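You operate a simulated robot arm through the tools that you are given. There is no shell and no other tool. Be economical: measure what you need, move in short steps, check, and stop when the job is done.

You run a simulated robot arm. Do the job below in one go: nothing can be reset, and whatever is moved stays where it is left.

Task
Take the grey coil from the top of the dark table and leave it on top of the yellow tape.
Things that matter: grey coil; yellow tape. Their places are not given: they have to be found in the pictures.

Only the result counts: the job must be done as asked and must still hold three seconds after the hand-in. Knocking over, shifting, dropping, spilling or breaking anything else fails it.

Robot
A 7-joint arm with a two-finger parallel gripper, fixed in place. Base frame: the origin is at the foot of the arm, x ahead of it, y to its left, z up; the work surface is at about z = 0. Lengths are in mm, angles in degrees, forces in N, time in s.
With the tool pointing down near the work surface it reaches from about 240 to 620 mm from the base axis. Its first joint turns from -66.0 to 66.0 degrees. Payload 2.6 kg.
The tool frame sits at the grasp point between the pads (the TCP): z along the fingers, y along the line on which they close. The tips reach 30 mm beyond it. The gripper opens to 94 mm. The fingers are 28 mm wide and 10 mm thick; the gripper's body (50 by 96 mm) begins 55 mm behind the TCP.
Orientation is told as [roll, pitch, yaw] about the base's x, y, z axes, in that order, counted from this pose: with the fingers straight down and closing along the base's y, the tool's x points along the base's -x, its y along +y and its z along -z.

Tools
- The arm moves only by the tool move_arm. Its argument "rows" is a list of rows, each a list of 7 numbers: the turn, a rotation vector about the tool's x, y, z in units of 6 degrees (1.0 is 6 degrees), then the shift along the tool's x, y, z in units of 50 mm (1.0 is 50 mm), then the gripper command, from -1 (shut) to 1 (fully open), values between in proportion. In form: [[rx, ry, rz, tx, ty, tz, hand], ...]. A call has 1 to 20 rows; each row shifts and turns the commanded pose from where the row before left it, along the tool's axes as they then stand. A call with a number of a shift or a turn outside -1 to 1 is refused whole. A row lasts 0.2 s, in which the tool goes at most 50 mm and 8.6 degrees; a call with a longer step from one row to the next is refused whole, and so is a gripper value outside its range. Where a pose cannot be reached the arm comes as near as it can. A force on the tool above 40 N (or 10 N above the force at the start of the call, whichever is more), or a blocked arm, ends the call early, and 0.2 s more pass. Each finger travels about 72 mm/s and halts on what it meets, pressing with about 36 N; the grip force reading is that of the motor and also rises with nothing between the fingers. The clock runs only during rows and for 0.2 s after the last one: add rows that do not move to give the fingers time. It gives the time, the measured TCP pose, the force on the tool (base axes), the opening and the grip force at its end, in the units of the frame above (readings bear some noise).
- Cameras (640 x 400 px; columns grow to the right, rows downward): "scene" is fixed at [68.9, 491.3, 543]; the picture's right is [-0.25, -0.97, 0.00], its down [-0.75, 0.19, -0.63] and it looks along [0.61, -0.16, -0.77] (base axes); focal length 343 px, centre (320, 200). "wrist" rides on the gripper at [-37, 0, -58] in the tool frame; the picture's right is [0.00, -1.00, 0.00], its down [0.97, 0.00, -0.24] and it looks along [0.24, 0.00, 0.97] (tool axes); focal length 218 px, centre (320, 200).
- get_image(camera): a new picture of that camera. It takes no simulated time.
- pixel_to_xyz(camera, pixels): for up to 12 pixels [column, row] of the newest picture of that camera ("zoom" is the newest enlarged one), the place [x, y, z] in the base frame of the surface seen there, good to about 2 mm, but the place of the scene camera against the robot may be out by one fixed shift of up to 25 mm in any direction. It takes no simulated time.
- zoom(camera, box): a new picture of the part [left, top, right, bottom] of that camera's present view, enlarged. It takes no simulated time.
- hand_in(): hands the job in; it is judged then, once.

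Go step by step. Measure first, check grasps and placings, and put right what went wrong. The budget is 60 turns and 20 pictures, counting those below and the enlarged ones. Unless the task says otherwise, let go and move clear before handing in, and close with one line.

The tools are called after "Request:" by a JSON object that holds its "fn" and its "kwargs". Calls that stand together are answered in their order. move_arm: Moves the arm, as the interface text tells. Its arguments: {"type":"object","properties":{"rows":{"type":"array"}},"required":["rows"]} The other tools are called the same way: get_image (camera) takes a picture; pixel_to_xyz (camera, pixels) gives the place of the surface under pixels of a picture; zoom (camera, box) takes an enlarged picture of a part of a camera's view; hand_in () hands the job in.

At the start:

```text
t: 0.0
ee_pos: [306.1, 354.5, 243.0]
orientation: [0.0, 0.0, 0.0]
wrist_force: [0.6, -0.2, 1.0]
gripper_width: 94.2
grip_force: 0.1
```

scene: 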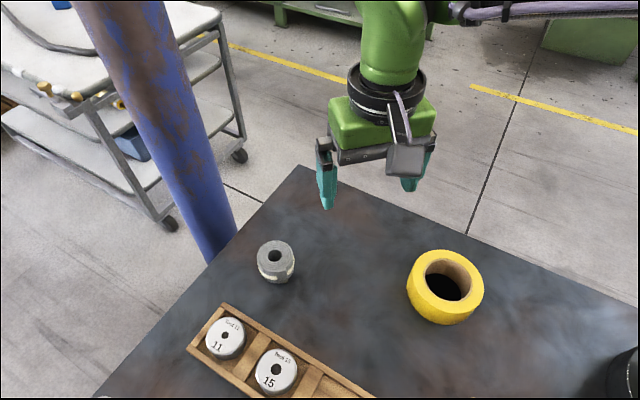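
wrist: 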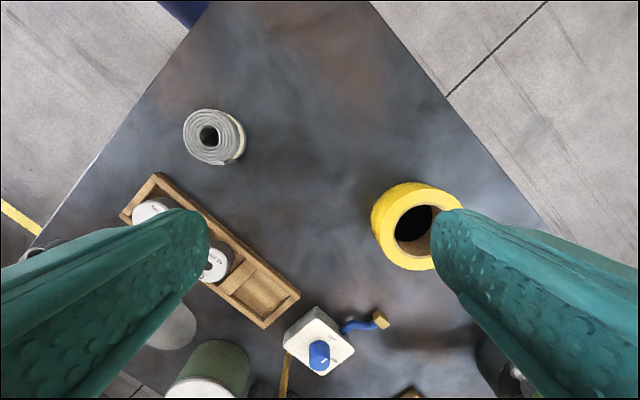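

The grey coil is at scene (275,262) and wrist (214,137), and the yellow tape is at scene (445,287) and wrist (415,225). I'll measure both in the wrist and scene views.

Request:
{"fn": "pixel_to_xyz", "kwargs": {"camera": "wrist", "pixels": [[190, 137], [228, 137], [208, 118], [208, 158], [209, 136], [240, 150], [240, 185], [375, 215], [415, 188], [448, 200], [400, 255], [412, 225]]}}

Request:
{"fn": "pixel_to_xyz", "kwargs": {"camera": "scene", "pixels": [[262, 253], [290, 253], [275, 244], [275, 264], [275, 256], [275, 290], [413, 275], [478, 285], [450, 254], [440, 308], [445, 285], [330, 280]]}}

Request:
{"fn": "zoom", "kwargs": {"camera": "wrist", "box": [160, 80, 280, 180]}}

Request:
{"fn": "zoom", "kwargs": {"camera": "scene", "box": [230, 220, 330, 300]}}

```text
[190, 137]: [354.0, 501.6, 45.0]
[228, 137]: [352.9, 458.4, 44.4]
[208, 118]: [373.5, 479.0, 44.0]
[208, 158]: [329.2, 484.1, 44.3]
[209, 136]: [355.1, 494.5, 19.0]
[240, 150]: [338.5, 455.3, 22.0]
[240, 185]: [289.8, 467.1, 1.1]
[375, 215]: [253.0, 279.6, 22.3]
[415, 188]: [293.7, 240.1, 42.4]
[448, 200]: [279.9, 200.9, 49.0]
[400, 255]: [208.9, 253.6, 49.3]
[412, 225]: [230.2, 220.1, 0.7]
```

```text
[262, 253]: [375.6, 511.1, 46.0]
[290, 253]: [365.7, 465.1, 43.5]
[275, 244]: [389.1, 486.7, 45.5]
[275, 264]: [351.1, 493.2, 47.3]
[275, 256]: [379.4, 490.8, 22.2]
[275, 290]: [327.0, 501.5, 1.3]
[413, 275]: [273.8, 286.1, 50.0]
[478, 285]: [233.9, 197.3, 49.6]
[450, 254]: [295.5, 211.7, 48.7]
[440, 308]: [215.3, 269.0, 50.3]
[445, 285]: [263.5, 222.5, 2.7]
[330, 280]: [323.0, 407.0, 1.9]
```

```text
4.00 times, centred on (220, 130) of wrist
```

zoom: 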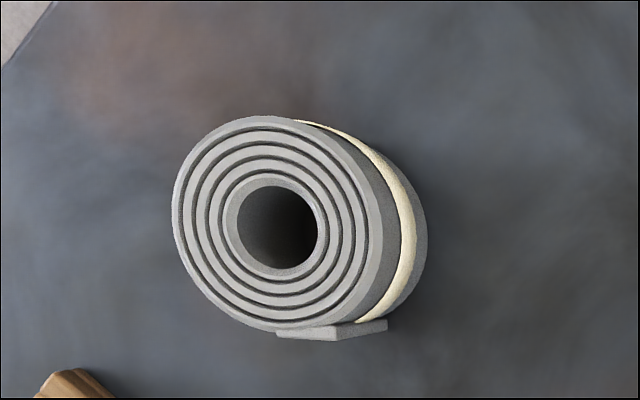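

```text
5.00 times, centred on (280, 260) of scene
```

zoom: 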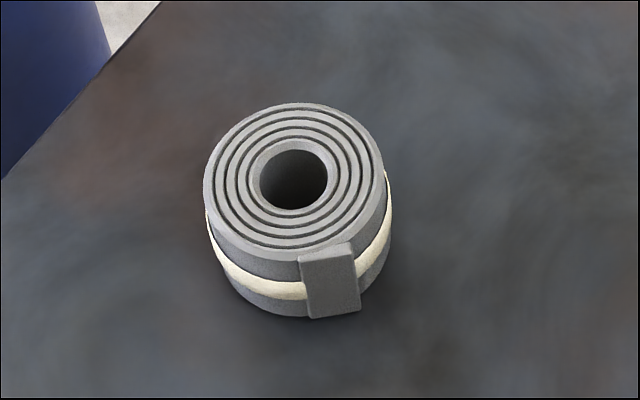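

The coil's centre is near (355, 479), about 58 mm across and 45 mm high. Next I'll look closely at the tape, because the size of its hole matters.

Request:
{"fn": "zoom", "kwargs": {"camera": "scene", "box": [395, 237, 495, 337]}}

```text
4.00 times, centred on (445, 287) of scene
```

zoom: 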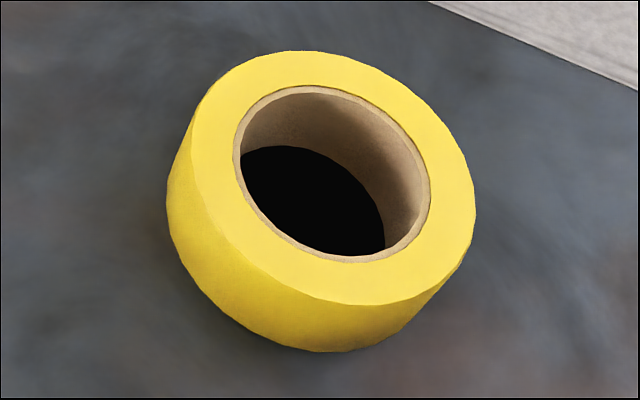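

Request:
{"fn": "pixel_to_xyz", "kwargs": {"camera": "zoom", "pixels": [[197, 130], [470, 210], [290, 55], [385, 300], [238, 150], [426, 195], [300, 89], [355, 258], [246, 72], [430, 280], [260, 235], [410, 115]]}}

```text
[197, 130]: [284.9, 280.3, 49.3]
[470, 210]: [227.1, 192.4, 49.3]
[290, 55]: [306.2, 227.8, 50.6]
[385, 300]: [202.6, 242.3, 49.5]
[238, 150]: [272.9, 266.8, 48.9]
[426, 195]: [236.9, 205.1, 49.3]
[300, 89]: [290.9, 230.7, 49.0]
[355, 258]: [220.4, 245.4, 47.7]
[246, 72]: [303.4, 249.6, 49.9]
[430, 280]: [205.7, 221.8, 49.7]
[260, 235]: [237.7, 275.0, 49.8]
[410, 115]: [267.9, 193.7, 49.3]
```

The tape's outer diameter is about 105 mm, and its hole is about 72 mm, wider than the 58 mm coil. A centred coil would fall in, so I'll stand it on the rim, offset about 37 mm from the tape's centre. First I move above the coil.

Request:
{"fn": "move_arm", "kwargs": {"rows": [[0, 0, 0, -0.245, 0.6225, 0, 1], [0, 0, 0, -0.245, 0.6225, 0, 1], [0, 0, 0, -0.245, 0.6225, 0, 1], [0, 0, 0, -0.245, 0.6225, 0, 1], [0, 0, 0, 0, 0, 0.6, 1], [0, 0, 0, 0, 0, 0.6, 1], [0, 0, 0, 0, 0, 0.6, 1], [0, 0, 0, 0, 0, 0.6, 1], [0, 0, 0, 0, 0, 0, 1]]}}

Request:
{"fn": "get_image", "kwargs": {"camera": "wrist"}}

```text
t: 2.0
ee_pos: [345.4, 456.3, 124.4]
orientation: [0.0, 0.0, 0.0]
wrist_force: [0.5, 0.2, 0.1]
gripper_width: 94.0
grip_force: 0.0
out of reach, approached as far as the arm can: row 4
```

```text
14 pictures are left
```

wrist: 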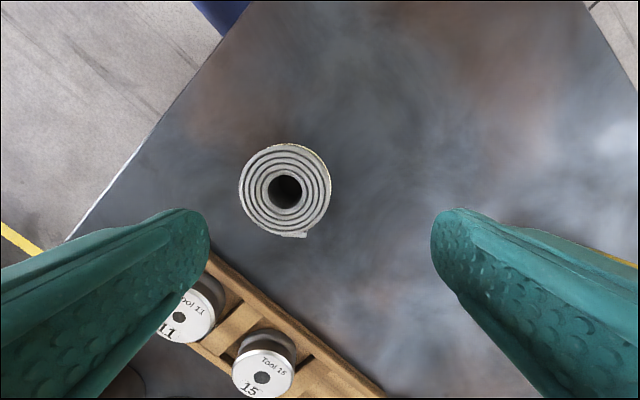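

The high approach was clipped by reach, so the TCP is at (345, 456, 124). I'll re-measure the coil and the tray from here.

Request:
{"fn": "pixel_to_xyz", "kwargs": {"camera": "wrist", "pixels": [[243, 190], [327, 190], [285, 147], [285, 231], [300, 232], [208, 250], [187, 325], [265, 375], [285, 238], [298, 239]]}}

```text
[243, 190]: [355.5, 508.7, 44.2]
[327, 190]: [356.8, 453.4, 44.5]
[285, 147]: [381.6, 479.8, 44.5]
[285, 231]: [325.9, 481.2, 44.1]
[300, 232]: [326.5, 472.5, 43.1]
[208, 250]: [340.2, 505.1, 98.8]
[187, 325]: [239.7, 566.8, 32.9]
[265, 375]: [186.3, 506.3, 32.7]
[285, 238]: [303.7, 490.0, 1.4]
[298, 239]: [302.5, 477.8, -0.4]
```

The coil's centre is (354.5, 480.5), 56 mm across. I'll lower to z of about 86, with the tips still above the coil, and then shift over it.

Request:
{"fn": "move_arm", "kwargs": {"rows": [[0, 0, 0, 0, 0, 0.38, 1], [0, 0, 0, 0, 0, 0.38, 1], [0, 0, 0, -0.09, 0.24, 0, 1], [0, 0, 0, -0.09, 0.24, 0, 1], [0, 0, 0, 0, 0, 0, 1]]}}

```text
t: 3.2
ee_pos: [355.2, 483.6, 85.1]
orientation: [0.0, 0.1, 0.1]
wrist_force: [-0.1, -0.3, -0.1]
gripper_width: 94.4
grip_force: 0.1
```

I'm over the coil. Next I descend to z of about 37 with a 3 mm y correction, then close.

Request:
{"fn": "move_arm", "kwargs": {"rows": [[0, 0, 0, 0, -0.06, 0.24, 1], [0, 0, 0, 0, 0, 0.24, 1], [0, 0, 0, 0, 0, 0.24, 1], [0, 0, 0, 0, 0, 0.24, 1], [0, 0, 0, 0, 0, 0, 1]]}}

```text
t: 4.4
ee_pos: [354.4, 481.0, 38.4]
orientation: [-0.1, 0.0, 0.0]
wrist_force: [0.7, -0.4, 1.1]
gripper_width: 94.2
grip_force: 0.1
```

The pose is good at z=38.4, so I'll close the gripper.

Request:
{"fn": "move_arm", "kwargs": {"rows": [[0, 0, 0, 0, 0, 0, -1], [0, 0, 0, 0, 0, 0, -1], [0, 0, 0, 0, 0, 0, -1], [0, 0, 0, 0, 0, 0, -1], [0, 0, 0, 0, 0, 0, -1]]}}

```text
t: 5.6
ee_pos: [355.2, 480.0, 37.8]
orientation: [0.0, 0.0, 0.0]
wrist_force: [-0.4, 1.3, -0.7]
gripper_width: 60.9
grip_force: 35.9
```

It gripped at 60.9 mm, 36 N. I'll lift a little and move inward while rising.

Request:
{"fn": "move_arm", "kwargs": {"rows": [[0, 0, 0, 0, 0, -0.3, -1], [0, 0, 0, 0, 0, -0.4, -1], [0, 0, 0, 0.05, -0.3, -0.4, -1], [0, 0, 0, 0.1, -0.5, -0.5, -1], [0, 0, 0, 0.1, -0.5, -0.5, -1], [0, 0, 0, 0.1, -0.5, -0.5, -1], [0, 0, 0, 0.1, -0.5, -0.4, -1], [0, 0, 0, 0.1, -0.5, 0, -1], [0, 0, 0, 0.1, -0.5, 0, -1], [0, 0, 0, 0, 0, 0, -1]]}}

Request:
{"fn": "get_image", "kwargs": {"camera": "wrist"}}

Request:
{"fn": "get_image", "kwargs": {"camera": "scene"}}

```text
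t: 7.8
ee_pos: [323.3, 313.7, 188.7]
orientation: [0.0, 0.0, 0.0]
wrist_force: [-0.8, -0.3, -1.0]
gripper_width: 60.3
grip_force: 35.9
```

```text
13 pictures are left
```

wrist: 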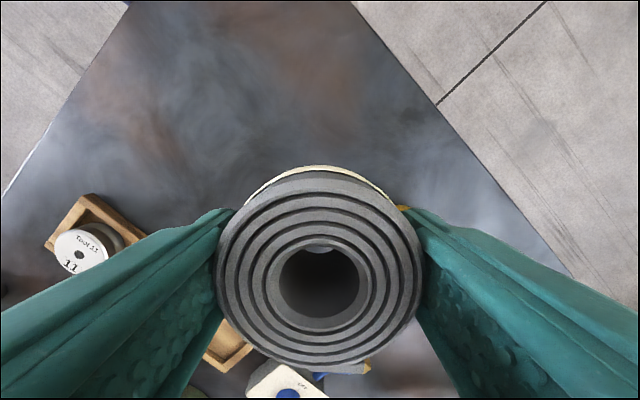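

```text
12 pictures are left
```

scene: 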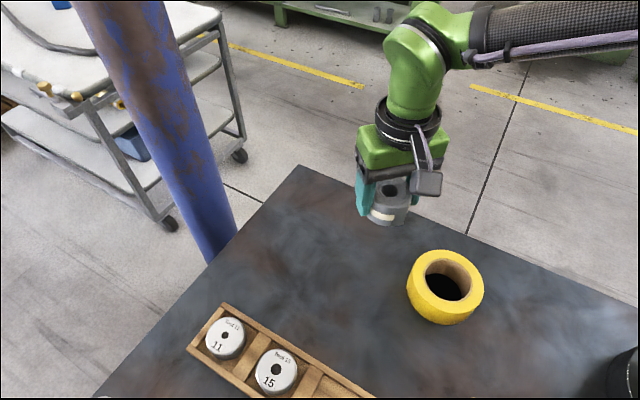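

The coil is held firmly. Tape points from the wrist and scene views agree on a scene shift of about (10, 10), so the tape's centre is near (245.5, 225). I'll go above the rim target (282.5, 225), hover with about 25 mm of clearance and check.

Request:
{"fn": "move_arm", "kwargs": {"rows": [[0, 0, 0, 0.205, -0.444, 0, -1], [0, 0, 0, 0.205, -0.444, 0, -1], [0, 0, 0, 0.205, -0.444, 0, -1], [0, 0, 0, 0.205, -0.444, 0, -1], [0, 0, 0, 0, 0, 0.5, -1], [0, 0, 0, 0, 0, 0.5, -1], [0, 0, 0, 0, 0, 0.5, -1], [0, 0, 0, 0, 0, 0, -1]]}}

Request:
{"fn": "zoom", "kwargs": {"camera": "scene", "box": [360, 170, 520, 340]}}

Request:
{"fn": "get_image", "kwargs": {"camera": "wrist"}}

```text
t: 9.6
ee_pos: [283.7, 228.7, 111.9]
orientation: [0.1, -0.1, 0.1]
wrist_force: [0.3, -0.6, -1.3]
gripper_width: 60.1
grip_force: 35.7
```

```text
2.35 times, centred on (440, 255) of scene
```

zoom: 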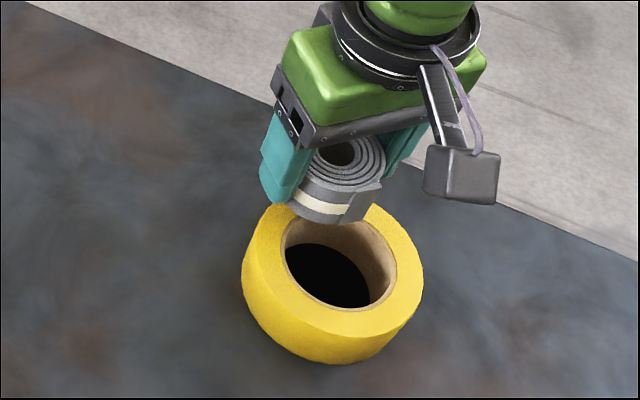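

```text
10 pictures are left
```

wrist: 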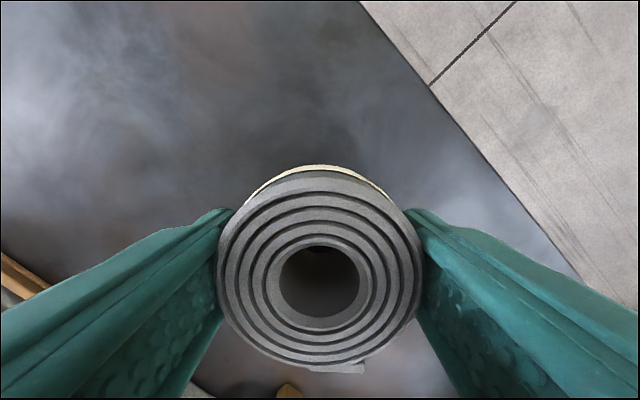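

I'll check the coil's position relative to the tape in this same zoomed scene view, which cancels the camera shift.

Request:
{"fn": "pixel_to_xyz", "kwargs": {"camera": "zoom", "pixels": [[312, 170], [325, 182], [345, 186], [365, 182], [383, 170], [384, 155], [372, 143], [248, 262], [418, 295], [350, 338], [284, 250], [396, 275]]}}

```text
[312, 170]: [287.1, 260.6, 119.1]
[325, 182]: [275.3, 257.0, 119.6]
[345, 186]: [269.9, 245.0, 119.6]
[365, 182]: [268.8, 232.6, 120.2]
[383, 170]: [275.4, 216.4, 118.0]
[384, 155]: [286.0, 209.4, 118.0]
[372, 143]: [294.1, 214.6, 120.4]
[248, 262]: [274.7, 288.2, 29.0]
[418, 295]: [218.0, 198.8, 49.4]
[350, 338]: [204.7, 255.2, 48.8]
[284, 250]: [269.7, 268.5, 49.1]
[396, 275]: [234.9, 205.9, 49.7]
```

Relative to the tape's centre the coil is at about (+39.5, 0), which is a stable spot on the rim, with a gap of about 25 mm. I'll lower 22 mm first, then ease down gently.

Request:
{"fn": "move_arm", "kwargs": {"rows": [[0, 0, 0, 0.02, 0, 0.22, -1], [0, 0, 0, 0.02, 0, 0.22, -1], [0, 0, 0, 0, 0, 0, -1], [0, 0, 0, 0, 0, 0, -1]]}}

Request:
{"fn": "zoom", "kwargs": {"camera": "scene", "box": [380, 200, 500, 330]}}

```text
t: 10.6
ee_pos: [281.5, 227.4, 89.2]
orientation: [0.1, 0.0, 0.0]
wrist_force: [0.5, 0.3, -1.7]
gripper_width: 60.0
grip_force: 36.1
```

```text
3.08 times, centred on (440, 265) of scene
```

zoom: 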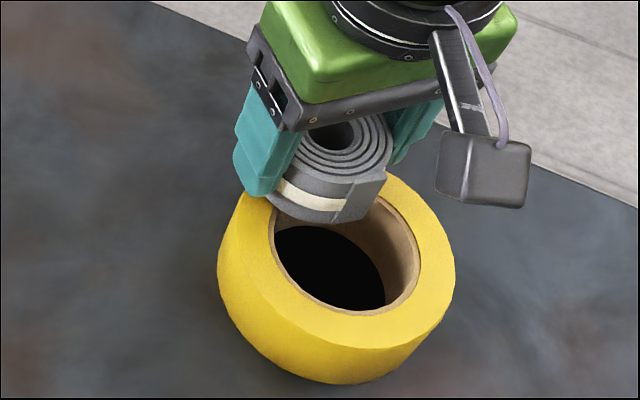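

The coil is just above the far rim. I'll ease down in 0.5 mm steps until contact.

Request:
{"fn": "move_arm", "kwargs": {"rows": [[0, 0, 0, 0, 0, 0.01, -1], [0, 0, 0, 0, 0, 0.01, -1], [0, 0, 0, 0, 0, 0.01, -1], [0, 0, 0, 0, 0, 0.01, -1], [0, 0, 0, 0, 0, 0, -1]]}}

```text
t: 11.8
ee_pos: [279.5, 224.9, 88.9]
orientation: [0.0, 0.0, 0.0]
wrist_force: [0.2, 0.5, -1.5]
gripper_width: 60.1
grip_force: 35.9
```

There's no contact yet, since the force is unchanged. I'll continue down.

Request:
{"fn": "move_arm", "kwargs": {"rows": [[0, 0, 0, 0, 0, 0.02, -1], [0, 0, 0, 0, 0, 0.01, -1], [0, 0, 0, 0, 0, 0, -1]]}}

```text
t: 12.6
ee_pos: [279.9, 226.2, 87.6]
orientation: [0.0, 0.0, 0.0]
wrist_force: [0.1, -0.6, -1.2]
gripper_width: 60.2
grip_force: 35.8
```

Still no contact, and x has drifted about 2 mm inward. I'll nudge it back out and go down another 1.5 mm.

Request:
{"fn": "move_arm", "kwargs": {"rows": [[0, 0, 0, -0.04, 0, 0, -1], [0, 0, 0, 0, 0, 0.02, -1], [0, 0, 0, 0, 0, 0.01, -1], [0, 0, 0, 0, 0, 0, -1]]}}

```text
t: 13.6
ee_pos: [282.3, 225.7, 87.3]
orientation: [0.0, -0.1, 0.0]
wrist_force: [0.4, -1.0, 1.5]
gripper_width: 59.9
grip_force: 35.8
```

The z force rose from -1.3 to +1.5 N, so contact is starting. One more small step should confirm it.

Request:
{"fn": "move_arm", "kwargs": {"rows": [[0, 0, 0, 0, 0, 0.01, -1], [0, 0, 0, 0, 0, 0.01, -1], [0, 0, 0, 0, 0, 0, -1]]}}

Request:
{"fn": "zoom", "kwargs": {"camera": "scene", "box": [380, 200, 500, 330]}}

```text
t: 14.4
ee_pos: [283.1, 226.0, 85.4]
orientation: [0.1, -0.1, 0.0]
wrist_force: [-0.4, 1.1, 22.1]
gripper_width: 60.1
grip_force: 35.7
```

```text
3.08 times, centred on (440, 265) of scene
```

zoom: 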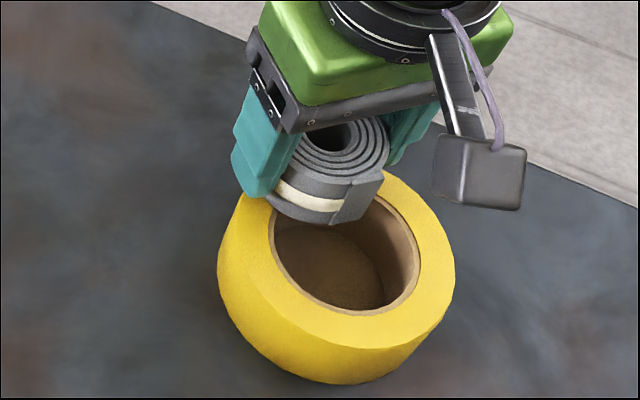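

Contact is firm at 22 N and the coil sits on the rim. I'll ease up slightly to relieve the load, then open gradually.

Request:
{"fn": "move_arm", "kwargs": {"rows": [[0, 0, 0, 0, 0, -0.018, -1], [0, 0, 0, 0, 0, 0, -1], [0, 0, 0, 0, 0, 0, 0.28], [0, 0, 0, 0, 0, 0, 0.32], [0, 0, 0, 0, 0, 0, 0.38], [0, 0, 0, 0, 0, 0, 0.45], [0, 0, 0, 0, 0, 0, 0.55], [0, 0, 0, 0, 0, 0, 0.7], [0, 0, 0, 0, 0, 0, 0.85], [0, 0, 0, 0, 0, 0, 1], [0, 0, 0, 0, 0, 0, 1]]}}

Request:
{"fn": "zoom", "kwargs": {"camera": "scene", "box": [380, 200, 500, 330]}}

```text
t: 16.8
ee_pos: [282.1, 225.3, 86.2]
orientation: [0.0, 0.0, -0.1]
wrist_force: [-0.2, 0.8, 0.1]
gripper_width: 94.3
grip_force: 0.0
```

```text
3.08 times, centred on (440, 265) of scene
```

zoom: 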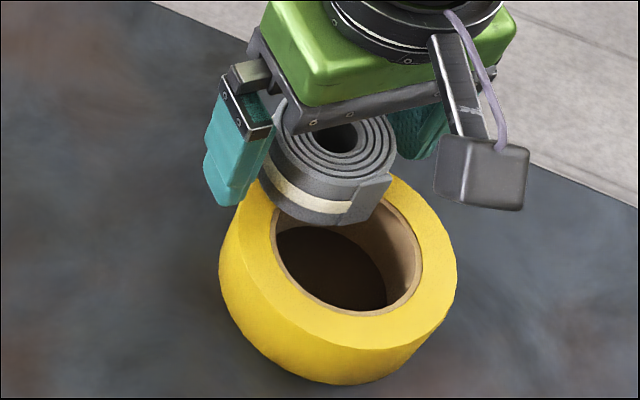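

The coil stands released and level on the rim. I'll lift straight up and check.

Request:
{"fn": "move_arm", "kwargs": {"rows": [[0, 0, 0, 0, 0, -0.2, 1], [0, 0, 0, 0, 0, -0.4, 1], [0, 0, 0, 0, 0, -0.6, 1], [0, 0, 0, 0, 0, -0.6, 1], [0, 0, 0, 0, 0, -0.6, 1], [0, 0, 0, 0, 0, 0, 1], [0, 0, 0, 0, 0, 0, 1], [0, 0, 0, 0, 0, 0, 1], [0, 0, 0, 0, 0, 0, 1], [0, 0, 0, 0, 0, 0, 1]]}}

Request:
{"fn": "get_image", "kwargs": {"camera": "wrist"}}

Request:
{"fn": "zoom", "kwargs": {"camera": "scene", "box": [380, 200, 500, 330]}}

```text
t: 19.0
ee_pos: [281.9, 226.6, 205.2]
orientation: [0.0, 0.1, 0.1]
wrist_force: [1.2, 0.4, -0.1]
gripper_width: 94.0
grip_force: 0.1
```

```text
6 pictures are left
```

wrist: 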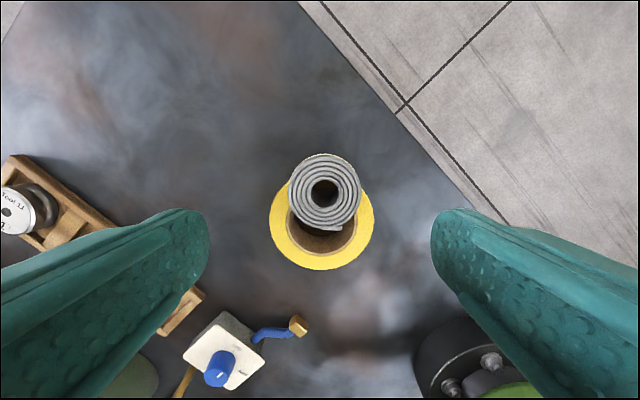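

```text
3.08 times, centred on (440, 265) of scene
```

zoom: 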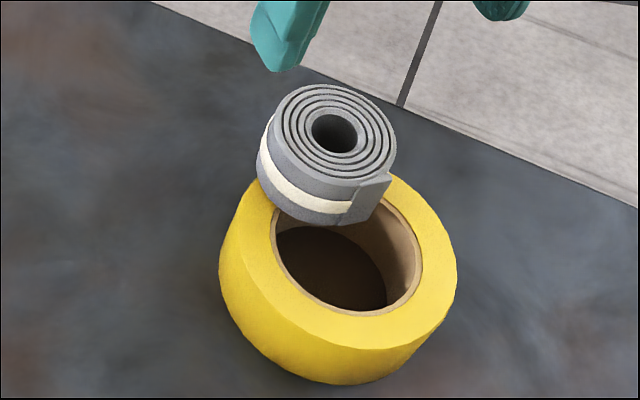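

The coil rests upright on the tape's rim (wrist pixel (325,190)). It has stayed still since release, the tape has not moved, and the arm is clear, so I'll hand in.

Request:
{"fn": "hand_in", "kwargs": {}}

```text
The job is handed in.
```

I placed the grey coil upright on the rim of the yellow tape, off-centre because the tape's hole is wider than the coil. It had held still for about two seconds, with the arm clear, when I handed in.
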